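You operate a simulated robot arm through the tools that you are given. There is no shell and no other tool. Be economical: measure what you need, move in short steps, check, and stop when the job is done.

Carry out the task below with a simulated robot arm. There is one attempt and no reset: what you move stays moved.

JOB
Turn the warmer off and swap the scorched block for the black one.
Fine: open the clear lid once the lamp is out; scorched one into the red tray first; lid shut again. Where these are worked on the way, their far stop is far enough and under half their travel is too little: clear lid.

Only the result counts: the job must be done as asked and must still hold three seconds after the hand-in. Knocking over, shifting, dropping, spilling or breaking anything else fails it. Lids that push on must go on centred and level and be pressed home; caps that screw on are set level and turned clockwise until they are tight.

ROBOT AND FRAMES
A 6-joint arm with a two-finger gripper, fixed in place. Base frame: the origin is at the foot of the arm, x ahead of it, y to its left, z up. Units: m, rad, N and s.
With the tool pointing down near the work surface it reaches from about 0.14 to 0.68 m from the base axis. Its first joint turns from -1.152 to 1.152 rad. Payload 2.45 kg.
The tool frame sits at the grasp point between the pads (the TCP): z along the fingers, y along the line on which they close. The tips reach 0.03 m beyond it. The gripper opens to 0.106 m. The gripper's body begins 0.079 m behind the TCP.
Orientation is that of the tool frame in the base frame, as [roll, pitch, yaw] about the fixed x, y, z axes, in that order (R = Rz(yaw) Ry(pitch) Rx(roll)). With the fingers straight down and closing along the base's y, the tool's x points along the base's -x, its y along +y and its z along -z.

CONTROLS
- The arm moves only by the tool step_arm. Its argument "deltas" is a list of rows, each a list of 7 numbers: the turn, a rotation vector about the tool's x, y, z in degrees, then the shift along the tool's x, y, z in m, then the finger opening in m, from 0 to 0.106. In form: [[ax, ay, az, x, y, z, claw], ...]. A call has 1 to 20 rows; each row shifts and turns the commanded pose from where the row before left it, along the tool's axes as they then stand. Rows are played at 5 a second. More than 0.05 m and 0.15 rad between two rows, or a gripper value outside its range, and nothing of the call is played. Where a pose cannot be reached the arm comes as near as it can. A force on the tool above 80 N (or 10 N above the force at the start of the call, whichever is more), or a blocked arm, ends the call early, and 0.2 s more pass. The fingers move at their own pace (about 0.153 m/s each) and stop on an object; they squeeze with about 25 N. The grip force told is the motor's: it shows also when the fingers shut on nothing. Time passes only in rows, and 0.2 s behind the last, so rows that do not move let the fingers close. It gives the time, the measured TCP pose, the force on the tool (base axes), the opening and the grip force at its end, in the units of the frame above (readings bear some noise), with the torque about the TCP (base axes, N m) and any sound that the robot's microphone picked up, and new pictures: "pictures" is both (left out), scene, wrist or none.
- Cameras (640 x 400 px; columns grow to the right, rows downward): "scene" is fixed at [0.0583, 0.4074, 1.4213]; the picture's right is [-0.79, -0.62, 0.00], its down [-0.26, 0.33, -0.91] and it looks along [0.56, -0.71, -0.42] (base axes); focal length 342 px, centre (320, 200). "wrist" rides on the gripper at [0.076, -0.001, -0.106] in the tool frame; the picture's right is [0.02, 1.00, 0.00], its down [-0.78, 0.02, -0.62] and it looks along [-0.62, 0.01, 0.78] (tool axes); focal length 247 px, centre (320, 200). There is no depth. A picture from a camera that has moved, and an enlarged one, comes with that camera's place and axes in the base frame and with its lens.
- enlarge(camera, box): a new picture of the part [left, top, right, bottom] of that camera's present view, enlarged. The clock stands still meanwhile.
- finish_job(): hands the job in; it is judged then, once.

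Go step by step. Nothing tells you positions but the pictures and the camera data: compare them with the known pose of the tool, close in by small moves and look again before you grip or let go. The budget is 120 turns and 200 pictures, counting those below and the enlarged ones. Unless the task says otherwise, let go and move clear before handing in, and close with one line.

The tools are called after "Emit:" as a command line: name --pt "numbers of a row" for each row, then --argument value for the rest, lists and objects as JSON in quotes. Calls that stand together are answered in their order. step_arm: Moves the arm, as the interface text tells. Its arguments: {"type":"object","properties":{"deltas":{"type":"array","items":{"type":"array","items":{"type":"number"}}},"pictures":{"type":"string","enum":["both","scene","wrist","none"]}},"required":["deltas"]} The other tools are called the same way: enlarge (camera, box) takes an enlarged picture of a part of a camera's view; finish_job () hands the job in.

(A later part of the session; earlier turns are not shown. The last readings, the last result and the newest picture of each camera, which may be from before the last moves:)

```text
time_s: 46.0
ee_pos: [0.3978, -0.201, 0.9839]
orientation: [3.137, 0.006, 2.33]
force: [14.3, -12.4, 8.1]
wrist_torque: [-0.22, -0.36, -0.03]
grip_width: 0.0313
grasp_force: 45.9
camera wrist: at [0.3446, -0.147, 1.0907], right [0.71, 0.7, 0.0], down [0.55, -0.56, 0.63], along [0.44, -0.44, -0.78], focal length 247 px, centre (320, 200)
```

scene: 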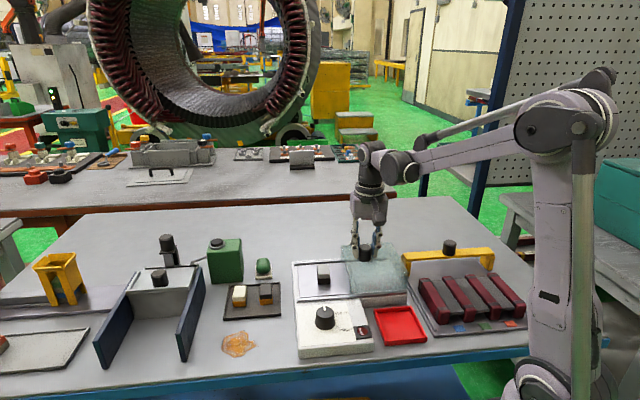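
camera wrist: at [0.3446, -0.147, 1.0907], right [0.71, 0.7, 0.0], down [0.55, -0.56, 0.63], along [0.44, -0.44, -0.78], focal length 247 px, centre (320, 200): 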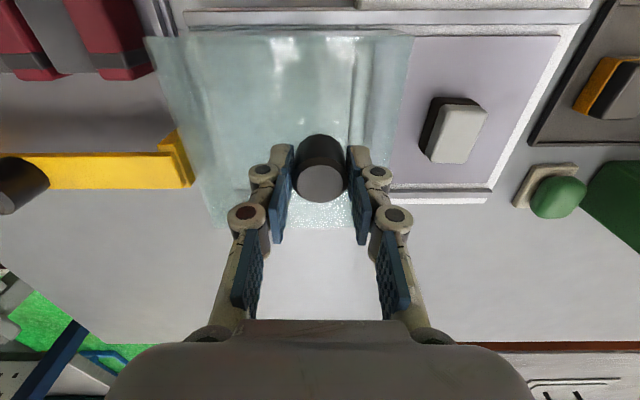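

Emit:
enlarge --camera "scene" --box '[280, 220, 450, 340]'

```text
3.33 times, centred on (365, 280) of scene
camera zoom: at [0.0586, 0.4071, 1.4214], right [-0.79, -0.62, 0.0], down [-0.26, 0.33, -0.91], along [0.56, -0.71, -0.42], focal length 1138 px, centre (170, -67)
```

zoom: 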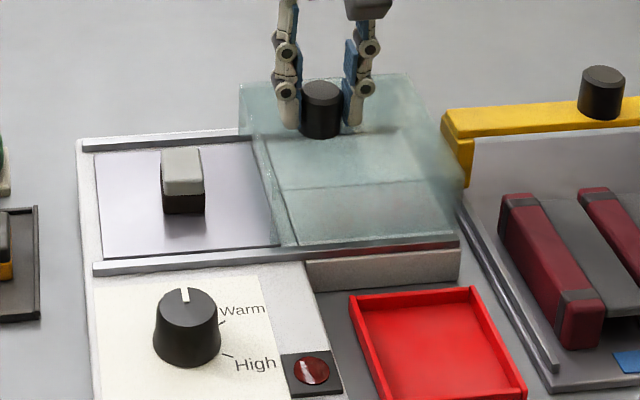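

The lid is fully over the platform and the chamber is open. I release, lift, and move above the scorched block (~(0.469, −0.131), top 0.922).

Emit:
step_arm --pt "0 0 0 0 0 0 0.05" --pt "0 0 0 0 0 0 0.07" --pt "0 0 0 0 0 -0.035 0.07" --pt "0 0 0 0 0 -0.035 0.07" --pt "0 0 0 0.001 0.033 0 0.07" --pt "0 0 0 0 0.033 0 0.07" --pt "0 0 0 0 0.033 0 0.07" --pt "0 0 0 0 0 0.03 0.07" --pt "0 0 0 0 0 0 0.07"

Emit:
enlarge --camera "wrist" --box '[240, 60, 400, 200]'

```text
time_s: 48.0
ee_pos: [0.4703, -0.1308, 1.0243]
orientation: [3.14, 0.0, 2.33]
force: [0.3, -0.3, 0.0]
wrist_torque: [0.0, -0.02, 0.0]
grip_width: 0.0702
grasp_force: 0.1
camera wrist: at [0.4166, -0.0777, 1.1312], right [0.71, 0.7, 0.0], down [0.55, -0.56, 0.62], along [0.44, -0.44, -0.78], focal length 247 px, centre (320, 200)
```

scene: 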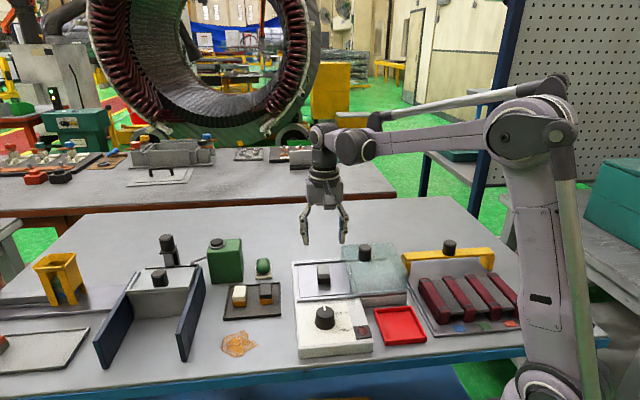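
wrist: 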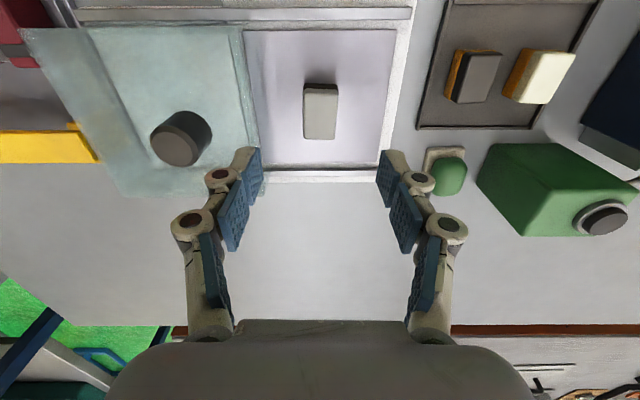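

```text
2.86 times, centred on (320, 130) of wrist
camera zoom: at [0.4166, -0.0777, 1.1312], right [0.71, 0.7, 0.0], down [0.55, -0.56, 0.62], along [0.44, -0.44, -0.78], focal length 706 px, centre (320, 400)
```

zoom: 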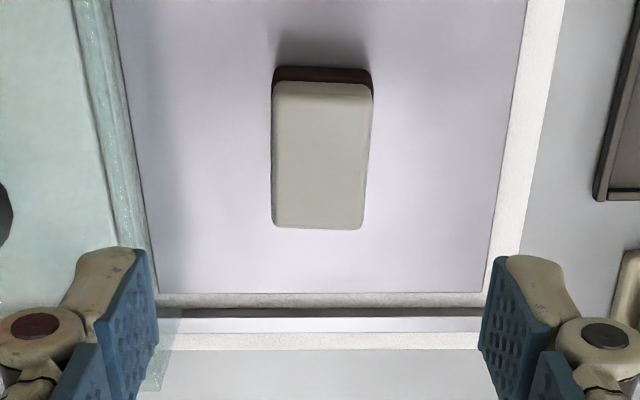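

Well centred; the block is about 29 mm wide. I narrow the fingers and descend to grip it.

Emit:
step_arm --pt "0 0 0 0.002 0 0 0.05" --pt "0 0 0 0 0 0.03 0.05" --pt "0 0 0 0 0 0.03 0.05" --pt "0 0 0 0 0 0.025 0.05" --pt "0 0 0 0 0 0.01 0.05" --pt "0 0 0 0 0 0 0.05"

Emit:
enlarge --camera "scene" --box '[280, 220, 450, 340]'

```text
time_s: 49.4
ee_pos: [0.4693, -0.1284, 0.9294]
orientation: [3.14, 0.0, 2.332]
force: [-0.4, 0.1, -0.5]
wrist_torque: [0.0, -0.01, 0.02]
grip_width: 0.05
grasp_force: 0.2
camera wrist: at [0.4146, -0.0746, 1.0362], right [0.71, 0.7, 0.0], down [0.55, -0.56, 0.62], along [0.44, -0.44, -0.78], focal length 247 px, centre (320, 200)
```

scene: 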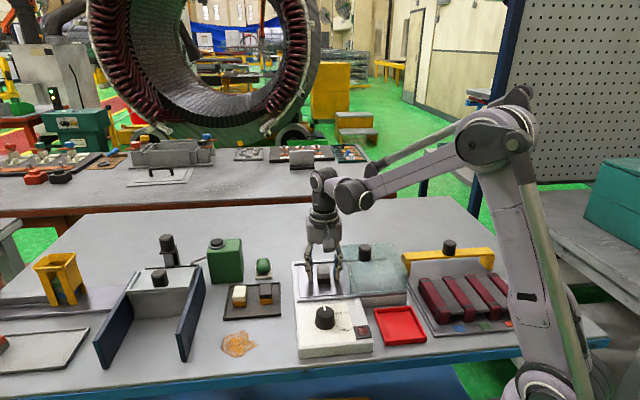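
wrist: 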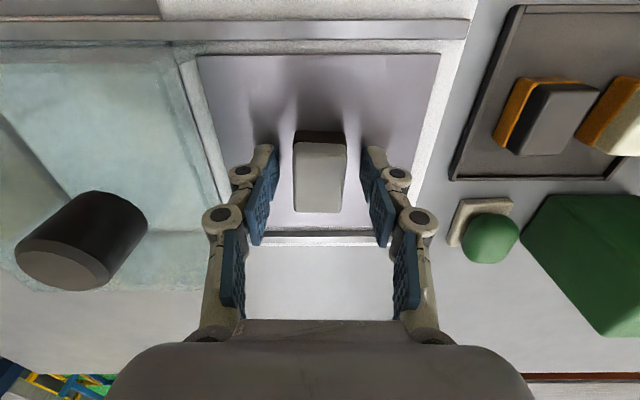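

```text
3.33 times, centred on (365, 280) of scene
camera zoom: at [0.0583, 0.4074, 1.4213], right [-0.79, -0.62, 0.0], down [-0.26, 0.33, -0.91], along [0.56, -0.71, -0.42], focal length 1138 px, centre (170, -67)
```

zoom: 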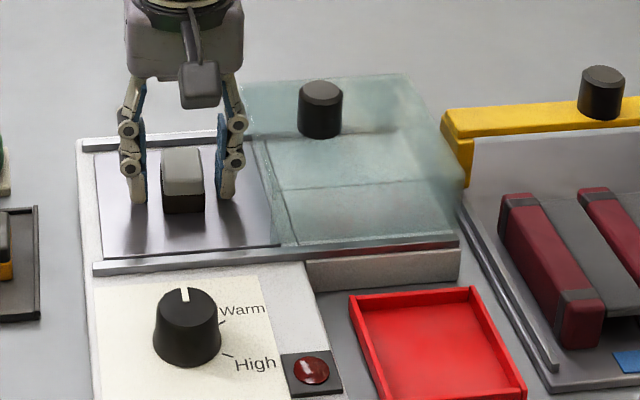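

Fingers straddle the block. I lower slightly, close, and lift.

Emit:
step_arm --pt "0 0 0 0 0 0.005 0.05" --pt "0 0 0 0 0 0 0.02" --pt "0 0 0 0 0 0 0.02" --pt "0 0 0 0 0 0 0.02" --pt "0 0 0 0 0 -0.02 0.02" --pt "0 0 0 0 0 -0.03 0.02" --pt "0 0 0 0 0 -0.03 0.02" --pt "0 0 0 0 0 0 0.02"

```text
time_s: 51.2
ee_pos: [0.4668, -0.131, 1.0022]
orientation: [3.14, 0.0, 2.331]
force: [-0.3, 0.2, 0.1]
wrist_torque: [-0.01, 0.05, 0.01]
grip_width: 0.029
grasp_force: 24.5
camera wrist: at [0.413, -0.0784, 1.1105], right [0.71, 0.7, 0.0], down [0.55, -0.56, 0.62], along [0.44, -0.44, -0.78], focal length 247 px, centre (320, 200)
```

scene: 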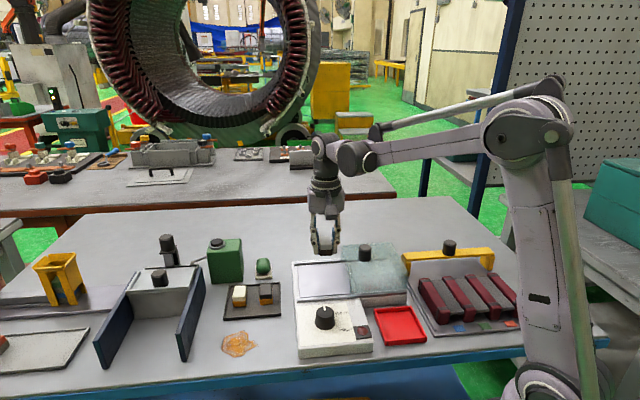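
wrist: 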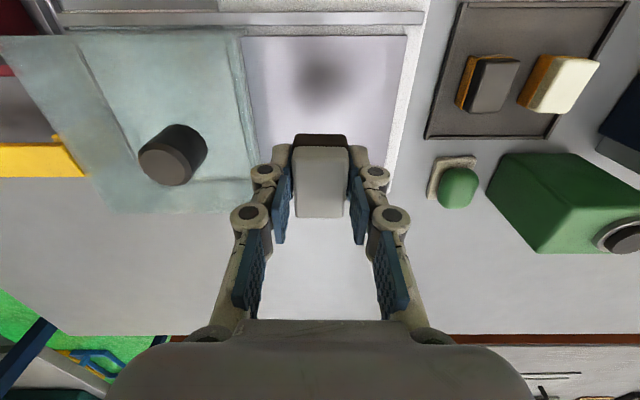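

The scorched block is held. I raise and carry it over the red tray centre at about (0.267, −0.137).

Emit:
step_arm --pt "0 0 0 0 0 -0.04 0.02" --pt "0 0 0 0.0266 -0.0298 0 0.02" --pt "0 0 0 0.0266 -0.0298 0 0.02" --pt "0 0 0 0.0266 -0.0298 0 0.02" --pt "0 0 0 0.0266 -0.0298 0 0.02" --pt "0 0 0 0.0266 -0.0298 0 0.02" --pt "0 0 0 0 0 0.03 0.02" --pt "0 0 0 0 0 0.03 0.02" --pt "0 0 0 0 0 0 0.02"

Emit:
enlarge --camera "scene" --box '[330, 230, 480, 360]'

```text
time_s: 53.2
ee_pos: [0.2666, -0.1356, 0.9833]
orientation: [3.14, -0.001, 2.33]
force: [-0.1, -0.2, -0.4]
wrist_torque: [0.0, 0.0, -0.02]
grip_width: 0.029
grasp_force: 24.5
camera wrist: at [0.2136, -0.0825, 1.091], right [0.71, 0.7, 0.0], down [0.55, -0.56, 0.62], along [0.44, -0.44, -0.78], focal length 247 px, centre (320, 200)
```

scene: 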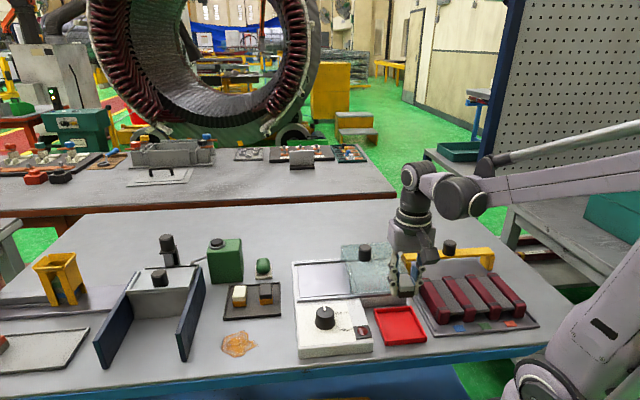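
wrist: 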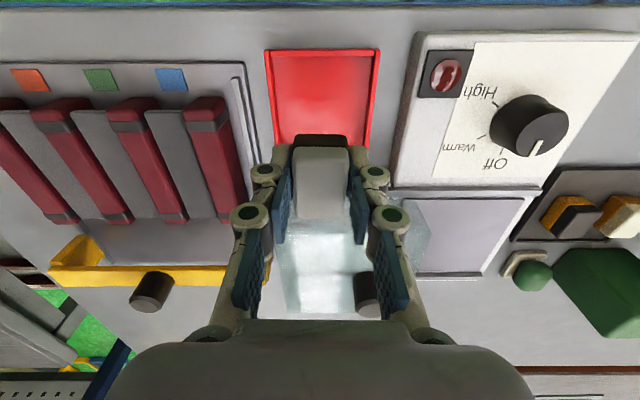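

```text
3.08 times, centred on (405, 295) of scene
camera zoom: at [0.0583, 0.4074, 1.4213], right [-0.79, -0.62, 0.0], down [-0.26, 0.33, -0.91], along [0.56, -0.71, -0.42], focal length 1051 px, centre (58, -92)
```

zoom: 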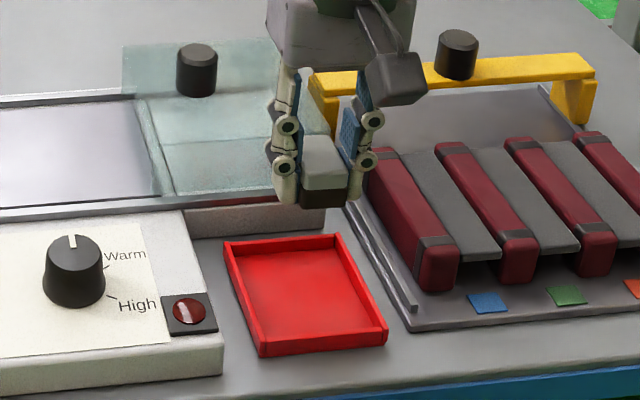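

Positioned well above the tray (centre ≈ (0.267, −0.139)). I lower toward the tray floor.

Emit:
step_arm --pt "0 0 0 -0.002 -0.002 0.03 0.02" --pt "0 0 0 0 0 0.03 0.02" --pt "0 0 0 0 0 0.012 0.02" --pt "0 0 0 0 0 0 0.02" --pictures "none"

Emit:
enlarge --camera "scene" --box '[330, 230, 480, 360]'

```text
time_s: 54.2
ee_pos: [0.2684, -0.1401, 0.911]
orientation: [3.139, -0.001, 2.331]
force: [-0.3, 0.3, -1.6]
wrist_torque: [0.0, 0.05, 0.0]
grip_width: 0.029
grasp_force: 24.8
```

```text
3.08 times, centred on (405, 295) of scene
camera zoom: at [0.0583, 0.4074, 1.4213], right [-0.79, -0.62, 0.0], down [-0.26, 0.33, -0.91], along [0.56, -0.71, -0.42], focal length 1051 px, centre (58, -92)
```

zoom: 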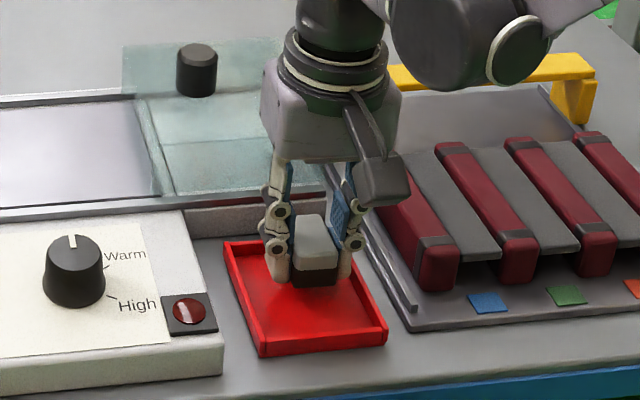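

Emit:
step_arm --pt "0 0 0 0 0 0.005 0.02" --pt "0 0 0 0 0 0.005 0.02" --pt "0 0 0 0 0 0 0.02" --pictures "none"

Emit:
step_arm --pt "0 0 0 0 0 0.004 0.02" --pt "0 0 0 0 0 0 0.02" --pictures "none"

```text
time_s: 55.0
ee_pos: [0.2684, -0.1403, 0.9023]
orientation: [3.141, -0.001, 2.33]
force: [0.4, -0.4, -0.6]
wrist_torque: [0.0, 0.0, -0.04]
grip_width: 0.029
grasp_force: 24.8
```

```text
time_s: 55.6
ee_pos: [0.268, -0.14, 0.8999]
orientation: [3.14, 0.001, 2.334]
force: [1.0, 0.2, -0.6]
wrist_torque: [0.01, 0.01, -0.02]
grip_width: 0.0289
grasp_force: 24.9
```

Emit:
step_arm --pt "0 0 0 0 0 0.004 0.02" --pt "0 0 0 0 0 0 0.02" --pictures "wrist"

Emit:
enlarge --camera "scene" --box '[370, 260, 450, 350]'

```text
time_s: 56.2
ee_pos: [0.2671, -0.139, 0.8948]
orientation: [3.14, -0.001, 2.329]
force: [-0.2, 0.7, 32.2]
wrist_torque: [-0.09, 0.14, -0.01]
grip_width: 0.0292
grasp_force: 25.4
camera wrist: at [0.2137, -0.0863, 1.0022], right [0.71, 0.7, 0.0], down [0.55, -0.56, 0.62], along [0.44, -0.44, -0.78], focal length 247 px, centre (320, 200)
```

wrist: 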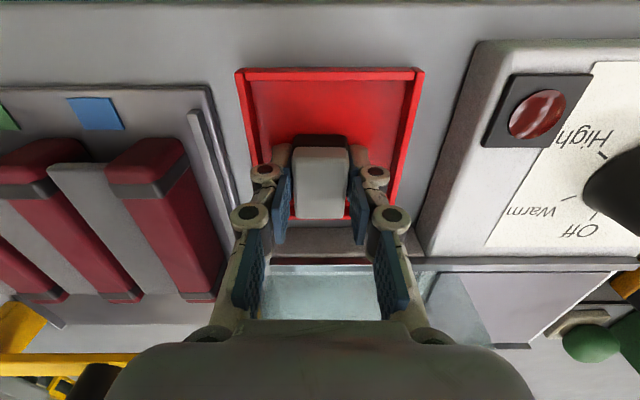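

```text
4.44 times, centred on (410, 305) of scene
camera zoom: at [0.058, 0.4076, 1.4213], right [-0.79, -0.62, 0.0], down [-0.26, 0.33, -0.91], along [0.56, -0.71, -0.42], focal length 1518 px, centre (-80, -267)
```

zoom: 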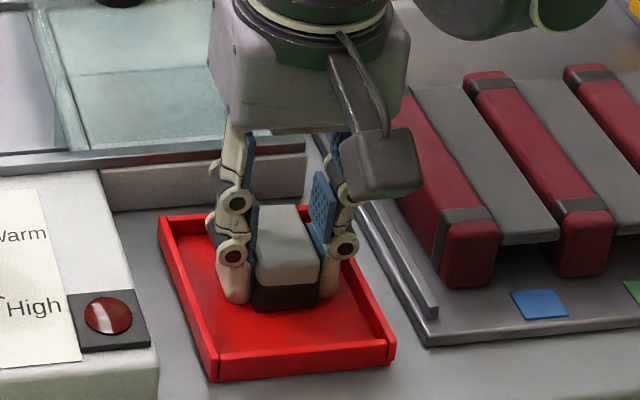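

Contact with the tray floor. I ease off, open gently and lift away.

Emit:
step_arm --pt "0 0 0 0 0 -0.002 0.02" --pt "0 0 0 0 0 0 0.04" --pt "0 0 0 0 0 0 0.045" --pt "0 0 0 0 0 -0.02 0.045" --pt "0 0 0 0 0 -0.03 0.045" --pt "0 0 0 0 0 -0.04 0.045" --pt "0 0 0 0 0 -0.04 0.06" --pt "0 0 0 0 0 -0.03 0.06" --pt "0 0 0 0 0 0 0.06"

Emit:
enlarge --camera "scene" --box '[370, 260, 450, 350]'

```text
time_s: 58.2
ee_pos: [0.269, -0.1386, 1.0583]
orientation: [3.141, 0.001, 2.332]
force: [-0.9, 0.5, 0.3]
wrist_torque: [0.01, 0.02, -0.01]
grip_width: 0.0598
grasp_force: 0.0
camera wrist: at [0.2154, -0.0849, 1.1661], right [0.71, 0.7, 0.0], down [0.55, -0.56, 0.62], along [0.44, -0.44, -0.78], focal length 247 px, centre (320, 200)
```

scene: 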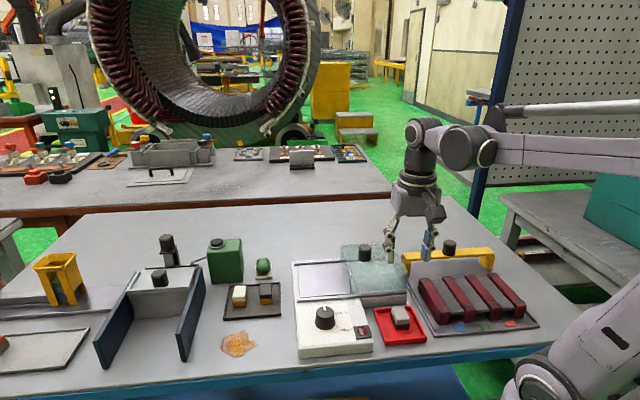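
wrist: 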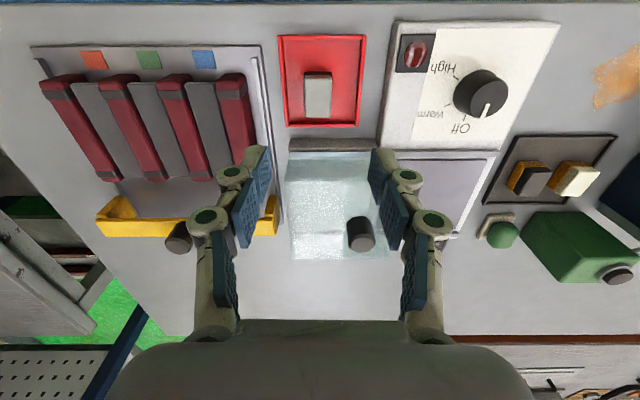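

```text
4.44 times, centred on (410, 305) of scene
camera zoom: at [0.0583, 0.4074, 1.4213], right [-0.79, -0.62, 0.0], down [-0.26, 0.33, -0.91], along [0.56, -0.71, -0.42], focal length 1518 px, centre (-80, -267)
```

zoom: 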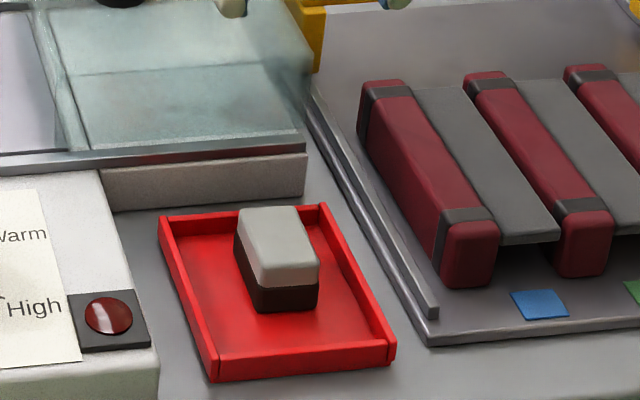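

The scorched block is in the red tray. Next I move over the dark tray with the black block (~(0.56, −0.02)) for a closer look.

Emit:
step_arm --pt "0 0 0 -0.0144 0.0364 0 0.06" --pt "0 0 0 -0.0144 0.0364 0 0.06" --pt "0 0 0 -0.0144 0.0364 0 0.06" --pt "0 0 0 -0.0144 0.0364 0 0.06" --pt "0 0 0 -0.0144 0.0364 0 0.06" --pt "0 0 0 -0.0144 0.0364 0 0.06" --pt "0 0 0 -0.0144 0.0364 0 0.06" --pt "0 0 0 -0.0144 0.0364 0 0.06" --pt "0 0 0 0 0 0 0.06"

Emit:
enlarge --camera "wrist" --box '[220, 30, 420, 180]'

```text
time_s: 60.2
ee_pos: [0.5593, -0.0216, 1.0563]
orientation: [3.14, 0.001, 2.331]
force: [0.3, 0.1, 0.9]
wrist_torque: [-0.02, 0.0, 0.03]
grip_width: 0.0602
grasp_force: 0.0
camera wrist: at [0.5052, 0.0319, 1.1643], right [0.71, 0.7, 0.0], down [0.55, -0.56, 0.62], along [0.44, -0.44, -0.78], focal length 247 px, centre (320, 200)
```

scene: 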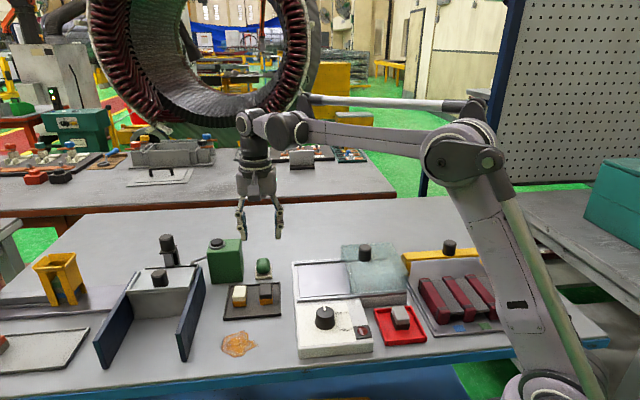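
wrist: 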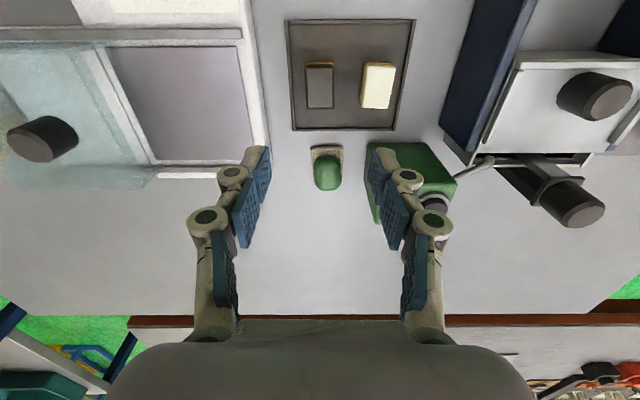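

```text
2.67 times, centred on (320, 105) of wrist
camera zoom: at [0.5052, 0.0319, 1.1643], right [0.71, 0.7, 0.0], down [0.55, -0.56, 0.62], along [0.44, -0.44, -0.78], focal length 659 px, centre (320, 453)
```

zoom: 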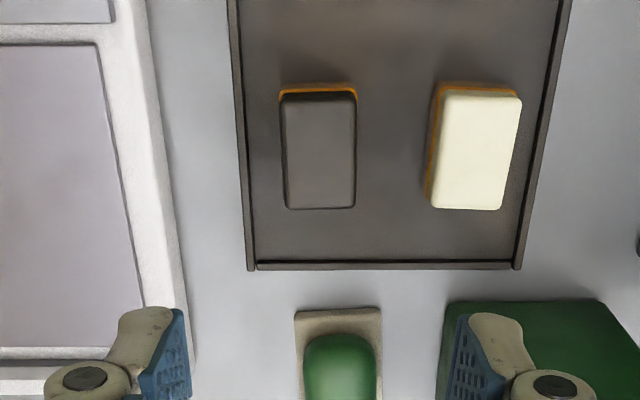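

The gap to the cream block is about 33 mm, enough with a narrow opening. I shift 10 mm toward the front and descend partway.

Emit:
step_arm --pt "0 0 0 0.0101 -0.0005 0.02 0.045" --pt "0 0 0 0 0 0.03 0.044" --pt "0 0 0 0 0 0.03 0.044" --pt "0 0 0 0 0 0.026 0.044" --pt "0 0 0 0 0 0 0.044"

Emit:
enlarge --camera "scene" --box '[200, 240, 310, 340]'

Emit:
enlarge --camera "wrist" --box '[220, 80, 420, 230]'

```text
time_s: 61.4
ee_pos: [0.5509, -0.0149, 0.9505]
orientation: [3.141, 0.001, 2.331]
force: [0.3, -0.1, -0.8]
wrist_torque: [0.03, 0.05, 0.01]
grip_width: 0.044
grasp_force: 0.0
camera wrist: at [0.4969, 0.0381, 1.0584], right [0.71, 0.7, 0.0], down [0.55, -0.56, 0.62], along [0.44, -0.44, -0.78], focal length 247 px, centre (320, 200)
```

scene: 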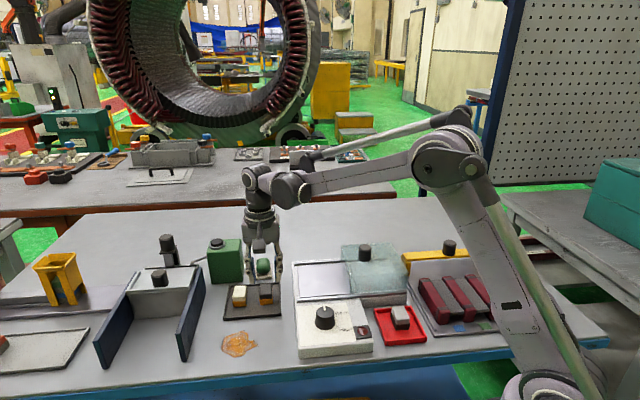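
wrist: 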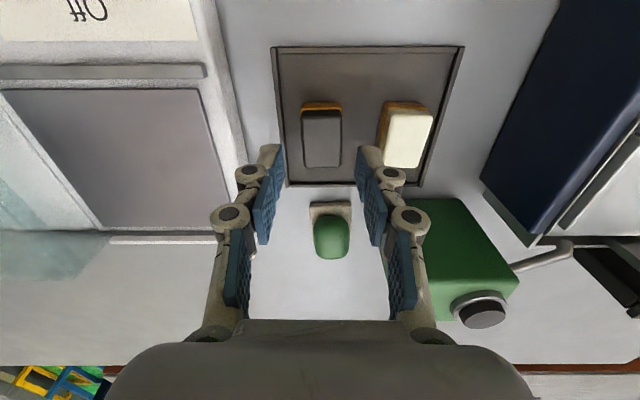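

```text
4.00 times, centred on (255, 290) of scene
camera zoom: at [0.0583, 0.4074, 1.4213], right [-0.79, -0.62, 0.0], down [-0.26, 0.33, -0.91], along [0.56, -0.71, -0.42], focal length 1366 px, centre (580, -160)
```

zoom: 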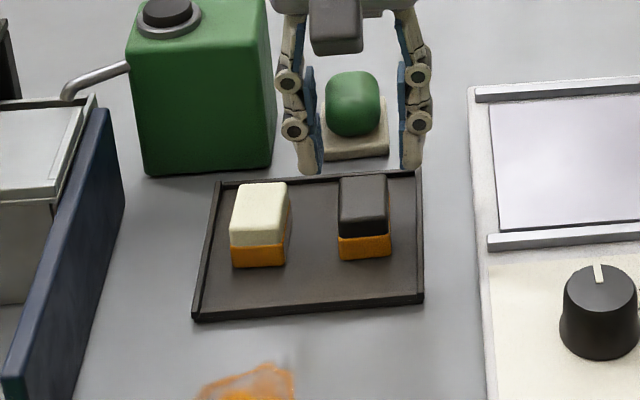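

```text
2.67 times, centred on (320, 155) of wrist
camera zoom: at [0.4969, 0.0381, 1.0584], right [0.71, 0.7, 0.0], down [0.55, -0.56, 0.62], along [0.44, -0.44, -0.78], focal length 659 px, centre (320, 320)
```

zoom: 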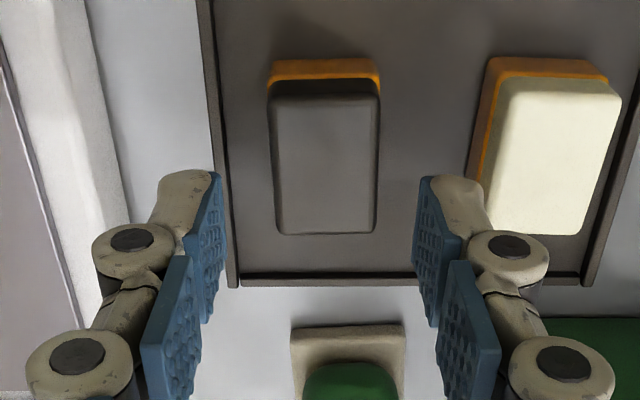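

The right knuckle would come too near the cream block with this grip direction. I'll instead grip the block along its length (~46 mm): rise, rotate 90°, and look again.

Emit:
step_arm --pt "0 0 0 -0.003 0.0005 -0.04 0.06" --pt "0 0 -7.5 0 0 0 0.062" --pt "0 0 -7.5 0 0 0 0.062" --pt "0 0 -7.5 0 0 0 0.062" --pt "0 0 -7.5 0 0 0 0.062" --pt "0 0 -7.5 0 0 0 0.062" --pt "0 0 -7.5 0 0 0 0.062" --pt "0 0 -7.5 0 0 0 0.062" --pt "0 0 -7.5 0 0 0 0.062" --pt "0 0 -7.5 0 0 0 0.062" --pt "0 0 -7.5 0 0 0 0.062" --pt "0 0 -7.5 0 0 0 0.062" --pt "0 0 -7.5 0 0 0 0.062" --pt "0 0 0 0 0 0.02 0.062" --pt "0 0 0 0 0 0.02 0.062" --pt "0 0 0 0 0 0 0.062"

Emit:
enlarge --camera "wrist" --box '[220, 80, 420, 230]'

Emit:
enlarge --camera "scene" --box '[200, 220, 310, 320]'

```text
time_s: 64.8
ee_pos: [0.5552, -0.0151, 0.9505]
orientation: [-3.141, 0.003, -2.381]
force: [0.4, 0.3, 0.1]
wrist_torque: [0.01, 0.02, 0.02]
grip_width: 0.0622
grasp_force: 0.1
camera wrist: at [0.4996, -0.0704, 1.0581], right [-0.7, 0.71, 0.0], down [0.56, 0.55, 0.62], along [0.44, 0.44, -0.78], focal length 247 px, centre (320, 200)
```

scene: 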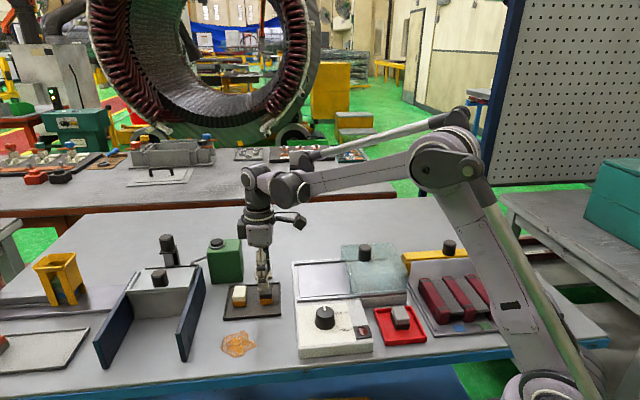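
wrist: 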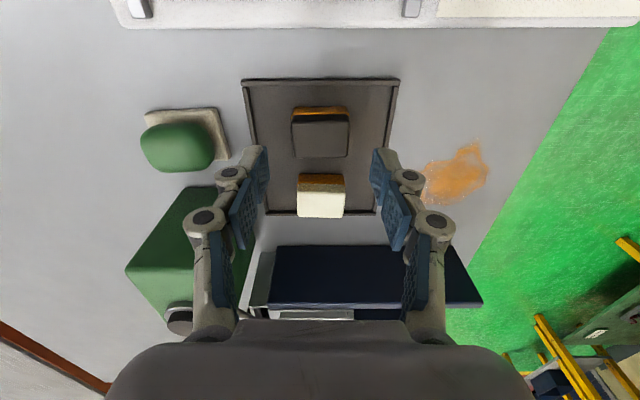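

```text
2.67 times, centred on (320, 155) of wrist
camera zoom: at [0.4996, -0.0704, 1.0581], right [-0.7, 0.71, 0.0], down [0.56, 0.55, 0.62], along [0.44, 0.44, -0.78], focal length 659 px, centre (320, 320)
```

zoom: 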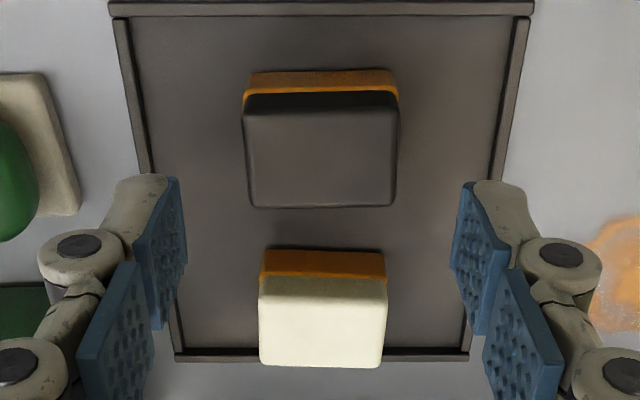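

```text
4.00 times, centred on (255, 270) of scene
camera zoom: at [0.0583, 0.4074, 1.4213], right [-0.79, -0.62, 0.0], down [-0.26, 0.33, -0.91], along [0.56, -0.71, -0.42], focal length 1366 px, centre (580, -80)
```

zoom: 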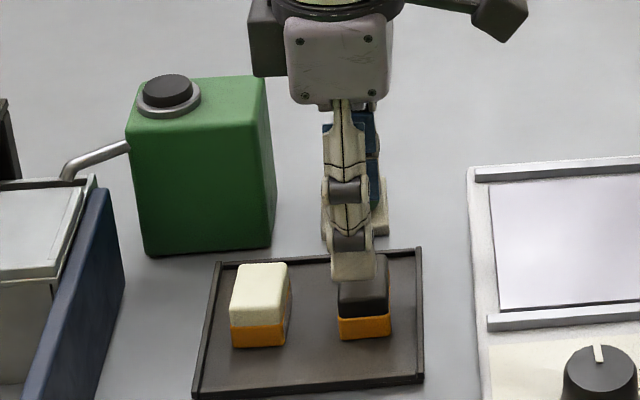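

Aligned well with the black block along its length, with room on both sides. I descend, close gently, and check.

Emit:
step_arm --pt "0 0 0 0 0 0.025 0.062" --pt "0 0 0 0 0 0.02 0.06" --pt "0 0 0 0 0 0.01 0.06" --pt "0 0 0 0 0 0 0.06" --pictures "none"

Emit:
enlarge --camera "wrist" --box '[220, 80, 420, 230]'

Emit:
enlarge --camera "scene" --box '[200, 220, 310, 320]'

```text
time_s: 65.8
ee_pos: [0.5536, -0.0136, 0.8935]
orientation: [3.14, 0.002, -2.382]
force: [-0.2, 0.7, -0.9]
wrist_torque: [0.01, 0.01, 0.0]
grip_width: 0.06
grasp_force: 0.0
```

```text
2.67 times, centred on (320, 155) of wrist
camera zoom: at [0.4993, -0.0687, 1.0014], right [-0.7, 0.71, 0.0], down [0.56, 0.55, 0.62], along [0.44, 0.44, -0.78], focal length 659 px, centre (320, 320)
```

zoom: 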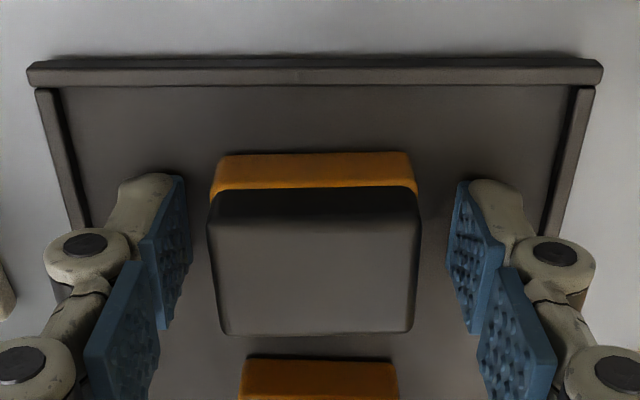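

```text
4.00 times, centred on (255, 270) of scene
camera zoom: at [0.0583, 0.4074, 1.4213], right [-0.79, -0.62, 0.0], down [-0.26, 0.33, -0.91], along [0.56, -0.71, -0.42], focal length 1366 px, centre (580, -80)
```

zoom: 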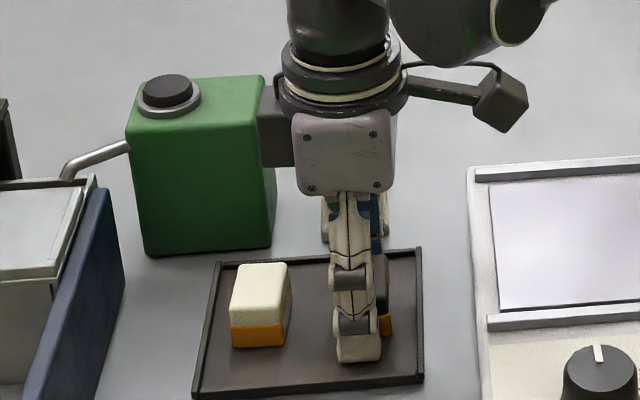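

Emit:
step_arm --pt "0 0 0 0 0 0.003 0.06" --pt "0 0 0 0 0 0 0.03" --pt "0 0 0 0 0 0 0.03" --pt "0 0 0 0 0 0 0.03" --pt "0 0 0 0 0 -0.02 0.03" --pt "0 0 0 0 0 -0.03 0.03" --pt "0 0 0 0 0 -0.04 0.03" --pt "0 0 0 0 0 -0.03 0.03" --pt "0 0 0 0 0 0 0.03"

```text
time_s: 67.8
ee_pos: [0.5532, -0.0184, 1.0107]
orientation: [3.141, 0.0, -2.382]
force: [-0.8, -0.7, -0.2]
wrist_torque: [0.01, 0.0, 0.02]
grip_width: 0.0409
grasp_force: 25.2
camera wrist: at [0.4982, -0.0733, 1.1182], right [-0.7, 0.71, 0.0], down [0.56, 0.55, 0.62], along [0.44, 0.44, -0.78], focal length 247 px, centre (320, 200)
```

scene: 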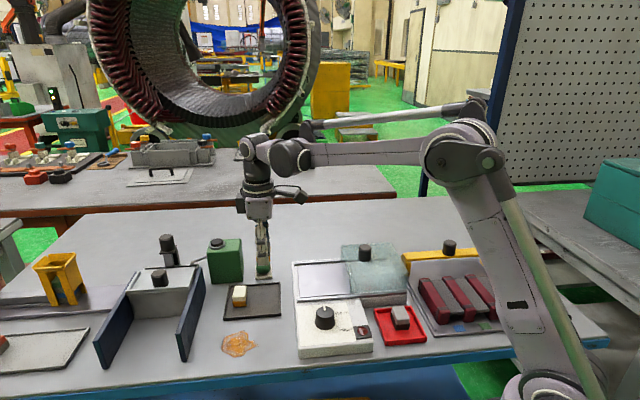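
wrist: 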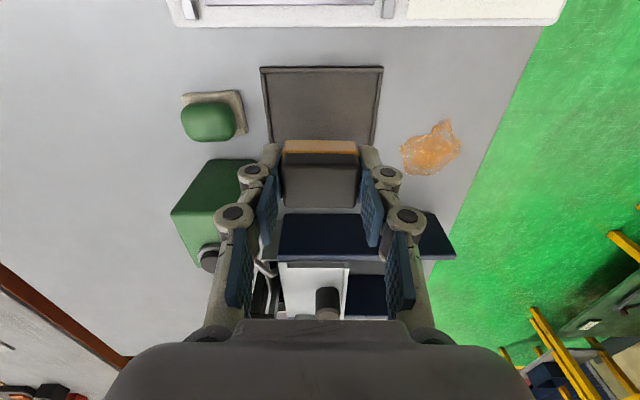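

The black block is held. I carry it over the chamber plate at (0.468, −0.130).

Emit:
step_arm --pt "0 0 0 0.0347 -0.0056 0 0.03" --pt "0 0 0 0.0347 -0.0056 0 0.03" --pt "0 0 0 0.0347 -0.0056 0 0.03" --pt "0 0 0 0.0345 -0.0055 0 0.03" --pt "0 0 0 0 0 0.03 0.03" --pt "0 0 0 0 0 0 0.03"

Emit:
enlarge --camera "scene" --box '[270, 210, 420, 330]'

```text
time_s: 69.2
ee_pos: [0.467, -0.1284, 0.9836]
orientation: [3.141, 0.002, -2.379]
force: [0.4, 0.9, -1.3]
wrist_torque: [0.0, 0.0, 0.02]
grip_width: 0.0412
grasp_force: 24.9
camera wrist: at [0.4128, -0.1829, 1.0903], right [-0.7, 0.71, 0.0], down [0.56, 0.55, 0.62], along [0.44, 0.44, -0.78], focal length 247 px, centre (320, 200)
```

scene: 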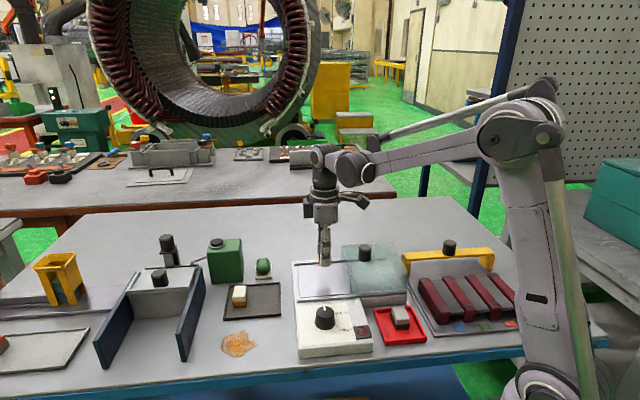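
wrist: 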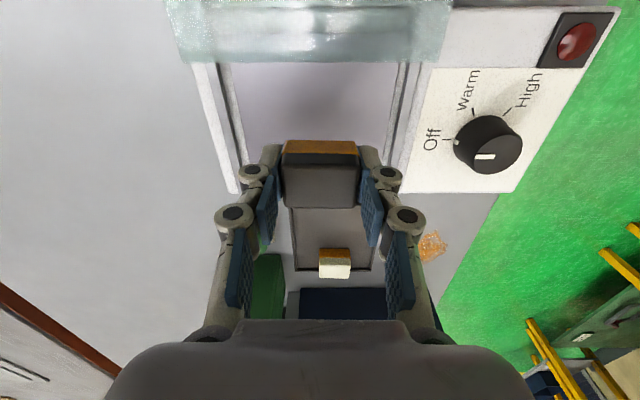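

```text
3.33 times, centred on (345, 270) of scene
camera zoom: at [0.0583, 0.4074, 1.4213], right [-0.79, -0.62, 0.0], down [-0.26, 0.33, -0.91], along [0.56, -0.71, -0.42], focal length 1138 px, centre (237, -33)
```

zoom: 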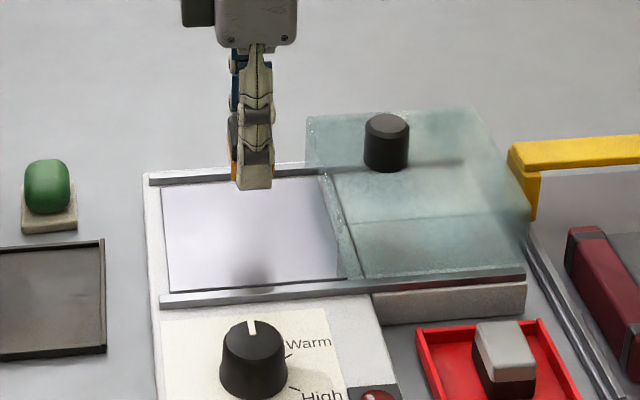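

Centred between the rails. I lower toward the plate and feel for contact.

Emit:
step_arm --pt "0 0 0 0 0 0.025 0.03" --pt "0 0 0 0 0 0.02 0.03" --pt "0 0 0 0 0 0 0.03" --pictures "none"

Emit:
step_arm --pt "0 0 0 0 0 0.004 0.03" --pt "0 0 0 0 0 0 0.03" --pictures "none"

Emit:
step_arm --pt "0 0 0 0 0 0.003 0.03" --pt "0 0 0 0 0 0 0.03" --pictures "none"

Emit:
enlarge --camera "scene" --box '[270, 230, 390, 330]'

```text
time_s: 70.0
ee_pos: [0.4663, -0.1284, 0.9363]
orientation: [3.141, 0.002, -2.381]
force: [-0.2, 0.0, 0.0]
wrist_torque: [0.0, 0.02, 0.0]
grip_width: 0.0408
grasp_force: 25.1
```

```text
time_s: 70.6
ee_pos: [0.4665, -0.1278, 0.9324]
orientation: [-3.141, 0.002, -2.382]
force: [0.3, -0.2, -0.4]
wrist_torque: [0.01, 0.02, 0.0]
grip_width: 0.041
grasp_force: 24.9
```

```text
time_s: 71.2
ee_pos: [0.4686, -0.1273, 0.9298]
orientation: [3.141, 0.002, -2.381]
force: [0.9, 0.1, -0.8]
wrist_torque: [-0.01, -0.02, -0.04]
grip_width: 0.0412
grasp_force: 24.7
```

```text
4.00 times, centred on (330, 280) of scene
camera zoom: at [0.0583, 0.4074, 1.4213], right [-0.79, -0.62, 0.0], down [-0.26, 0.33, -0.91], along [0.56, -0.71, -0.42], focal length 1366 px, centre (280, -120)
```

zoom: 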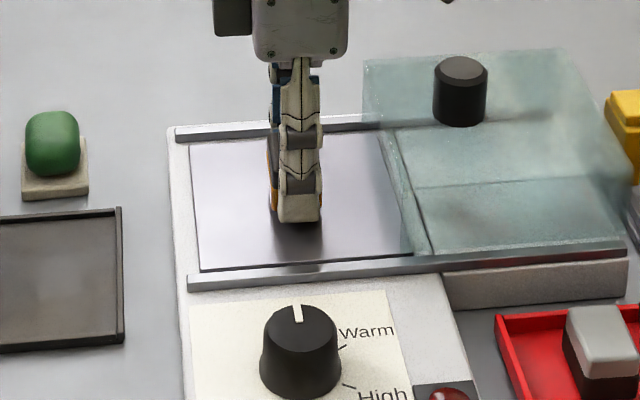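

Emit:
step_arm --pt "0 0 0 0 0 0.003 0.03" --pt "0 0 0 0 0 0 0.03" --pictures "none"

Emit:
step_arm --pt "0 0 0 0 0 0.002 0.03" --pt "0 0 0 0 0 0 0.03" --pictures "none"

```text
time_s: 71.8
ee_pos: [0.4676, -0.1267, 0.9279]
orientation: [3.141, 0.002, -2.381]
force: [-0.2, -0.5, -1.5]
wrist_torque: [-0.01, 0.02, -0.01]
grip_width: 0.0411
grasp_force: 25.1
```

```text
time_s: 72.4
ee_pos: [0.4671, -0.1291, 0.9257]
orientation: [3.141, 0.002, -2.382]
force: [0.4, 0.2, -0.2]
wrist_torque: [-0.01, 0.0, 0.02]
grip_width: 0.0407
grasp_force: 25.4
```

Emit:
step_arm --pt "0 0 0 0 0 0.002 0.03" --pt "0 0 0 0 0 0 0.03" --pictures "none"

Emit:
step_arm --pt "0 0 0 0 0 0.002 0.03" --pt "0 0 0 0 0 0 0.03" --pictures "wrist"

```text
time_s: 73.0
ee_pos: [0.4685, -0.129, 0.9253]
orientation: [-3.14, 0.002, -2.382]
force: [-0.4, 0.6, -1.6]
wrist_torque: [-0.02, -0.02, -0.02]
grip_width: 0.0411
grasp_force: 25.0
```

```text
time_s: 73.6
ee_pos: [0.4679, -0.1286, 0.9232]
orientation: [3.141, 0.001, -2.382]
force: [-0.1, -2.7, 40.0]
wrist_torque: [0.01, 0.21, 0.07]
grip_width: 0.0411
grasp_force: 25.1
camera wrist: at [0.4134, -0.1828, 1.0306], right [-0.7, 0.71, 0.0], down [0.56, 0.55, 0.62], along [0.44, 0.44, -0.78], focal length 247 px, centre (320, 200)
```

wrist: 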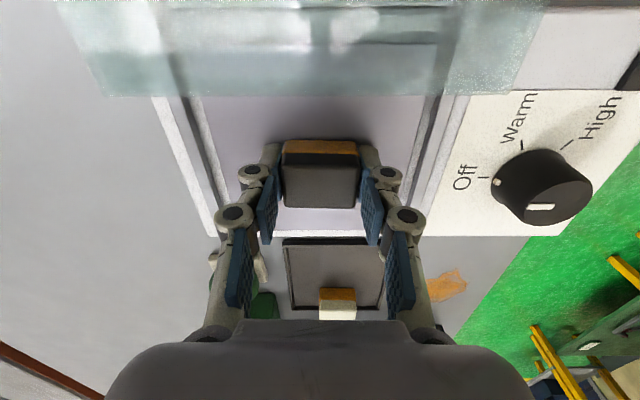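

Contact with the plate. I ease off slightly, open just enough, and lift straight up.

Emit:
step_arm --pt "0 0 0 0 0 -0.0015 0.03" --pt "0 0 0 0 0 0 0.048" --pt "0 0 0 0 0 0 0.052" --pt "0 0 0 0 0 -0.02 0.052" --pt "0 0 0 0 0 -0.03 0.052" --pt "0 0 0 0 0 -0.04 0.06" --pt "0 0 0 0 0 -0.04 0.07" --pt "0 0 0 0 0 0 0.07"

Emit:
enlarge --camera "scene" --box '[270, 230, 420, 350]'

```text
time_s: 75.4
ee_pos: [0.4683, -0.1314, 1.0538]
orientation: [-3.141, 0.001, -2.383]
force: [0.4, 0.0, 0.3]
wrist_torque: [0.02, -0.03, 0.01]
grip_width: 0.0698
grasp_force: 0.1
camera wrist: at [0.4132, -0.1859, 1.1614], right [-0.7, 0.71, 0.0], down [0.56, 0.55, 0.62], along [0.44, 0.44, -0.78], focal length 247 px, centre (320, 200)
```

scene: 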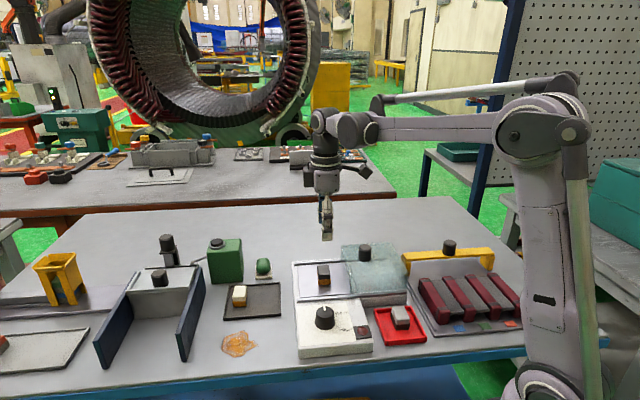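
wrist: 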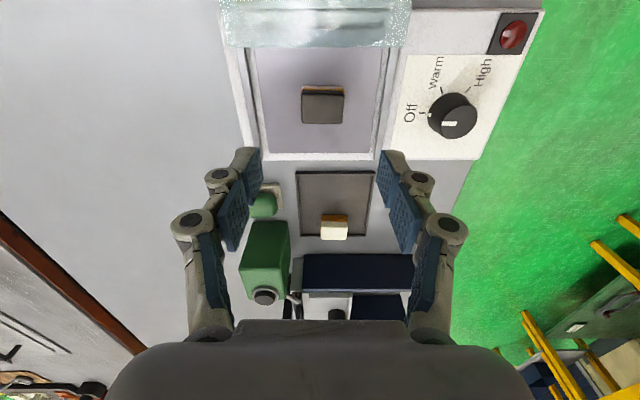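

```text
3.33 times, centred on (345, 290) of scene
camera zoom: at [0.0583, 0.4074, 1.4213], right [-0.79, -0.62, 0.0], down [-0.26, 0.33, -0.91], along [0.56, -0.71, -0.42], focal length 1138 px, centre (237, -100)
```

zoom: 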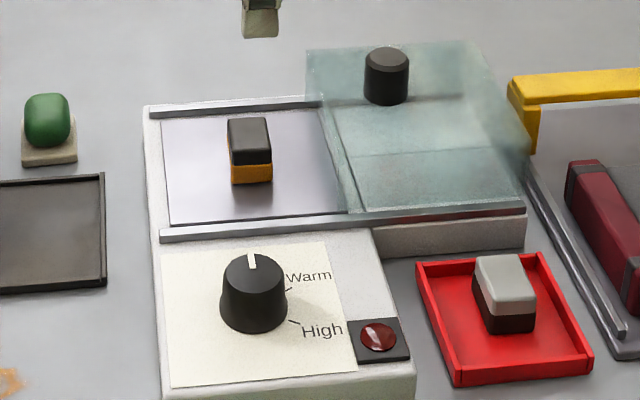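

The black block sits where the scorched one was. I rotate back and return over the lid's knob at (0.398, −0.201).

Emit:
step_arm --pt "0 0 7.5 0 0 0 0.07" --pt "0 0 7.5 0 0 0 0.07" --pt "0 0 7.5 0 0 0 0.07" --pt "0 0 7.5 0 0 0 0.07" --pt "0 0 7.5 0 0 0 0.07" --pt "0 0 7.5 0 0 0 0.07" --pt "0 0 7.5 0 0 0 0.07" --pt "0 0 7.5 0 0 0 0.07" --pt "0 0 7.5 0 0 0 0.07" --pt "0 0 7.5 0 0 0 0.07" --pt "0 0 7.5 0 0 0 0.07" --pt "0 0 7.5 0 0 0 0.07" --pt "0 0 0 -0.001 -0.033 0 0.07" --pt "0 0 0 -0.001 -0.033 0 0.07" --pt "0 0 0 0 -0.033 0 0.07" --pt "0 0 0 0 0 0 0.07"

Emit:
enlarge --camera "wrist" --box '[220, 50, 420, 200]'

```text
time_s: 78.8
ee_pos: [0.3953, -0.1957, 1.0525]
orientation: [3.139, -0.001, 2.331]
force: [0.3, -0.7, 0.2]
wrist_torque: [-0.01, 0.0, -0.01]
grip_width: 0.0701
grasp_force: 0.1
camera wrist: at [0.3413, -0.1425, 1.1602], right [0.71, 0.7, 0.0], down [0.55, -0.56, 0.62], along [0.44, -0.44, -0.78], focal length 247 px, centre (320, 200)
```

scene: 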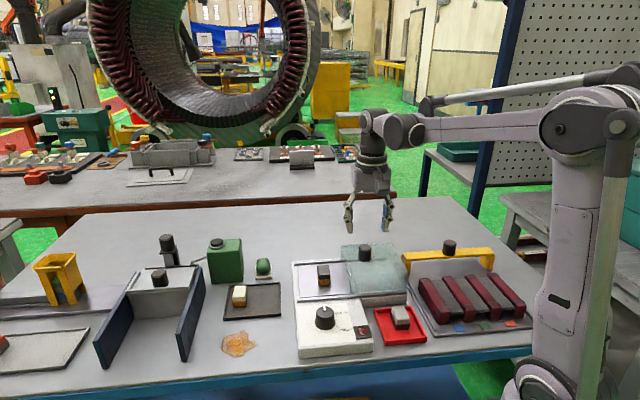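
wrist: 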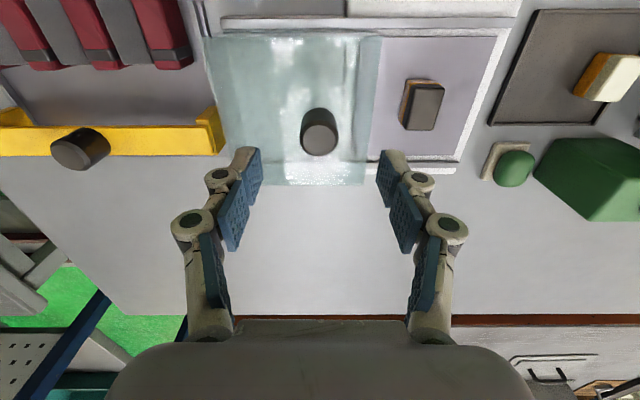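

```text
2.67 times, centred on (320, 125) of wrist
camera zoom: at [0.3413, -0.1425, 1.1602], right [0.71, 0.7, 0.0], down [0.55, -0.56, 0.62], along [0.44, -0.44, -0.78], focal length 659 px, centre (320, 400)
```

zoom: 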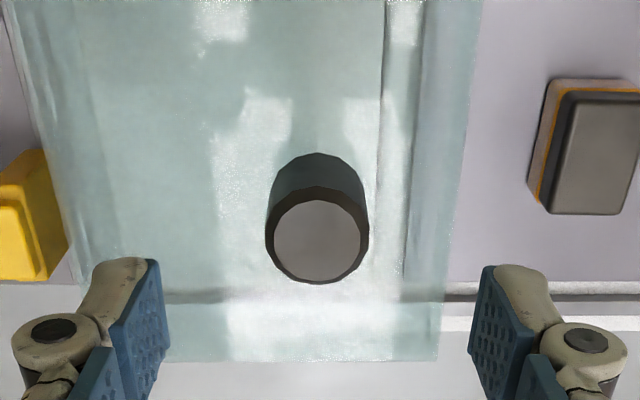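

The lid knob is ~7 mm further back; I correct, descend and grip.

Emit:
step_arm --pt "0 0 0 -0.007 -0.001 0.02 0.07" --pt "0 0 0 0 0 0.03 0.07" --pt "0 0 0 0 0 0.018 0.07" --pt "0 0 0 0 0 0 0.02" --pt "0 0 0 0 0 0 0.02" --pt "0 0 0 0 0 0 0.02"

```text
time_s: 80.2
ee_pos: [0.4007, -0.2006, 0.9817]
orientation: [3.141, -0.001, 2.33]
force: [-1.3, -0.1, 3.4]
wrist_torque: [-0.08, 0.04, -0.05]
grip_width: 0.0313
grasp_force: 45.1
camera wrist: at [0.3473, -0.1472, 1.0908], right [0.71, 0.7, 0.0], down [0.55, -0.56, 0.62], along [0.44, -0.44, -0.78], focal length 247 px, centre (320, 200)
```

scene: 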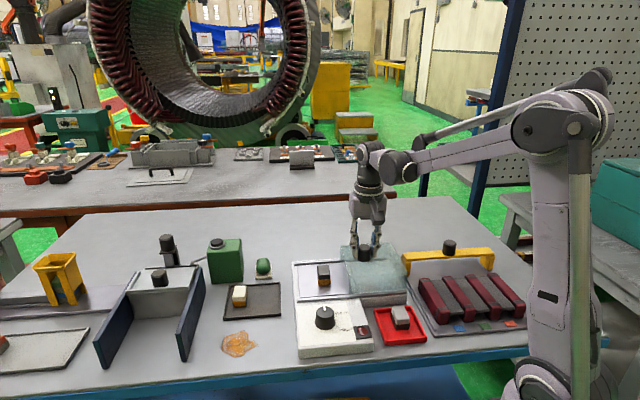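
wrist: 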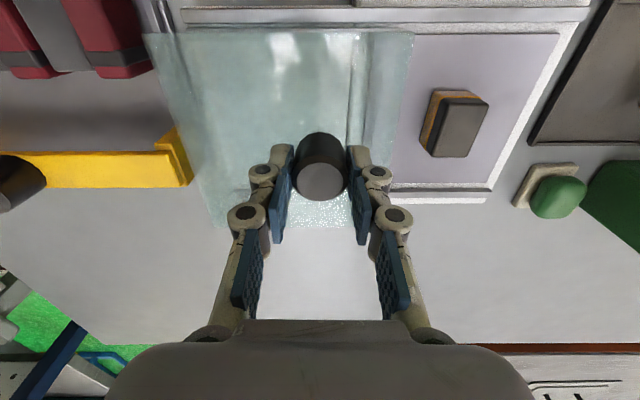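

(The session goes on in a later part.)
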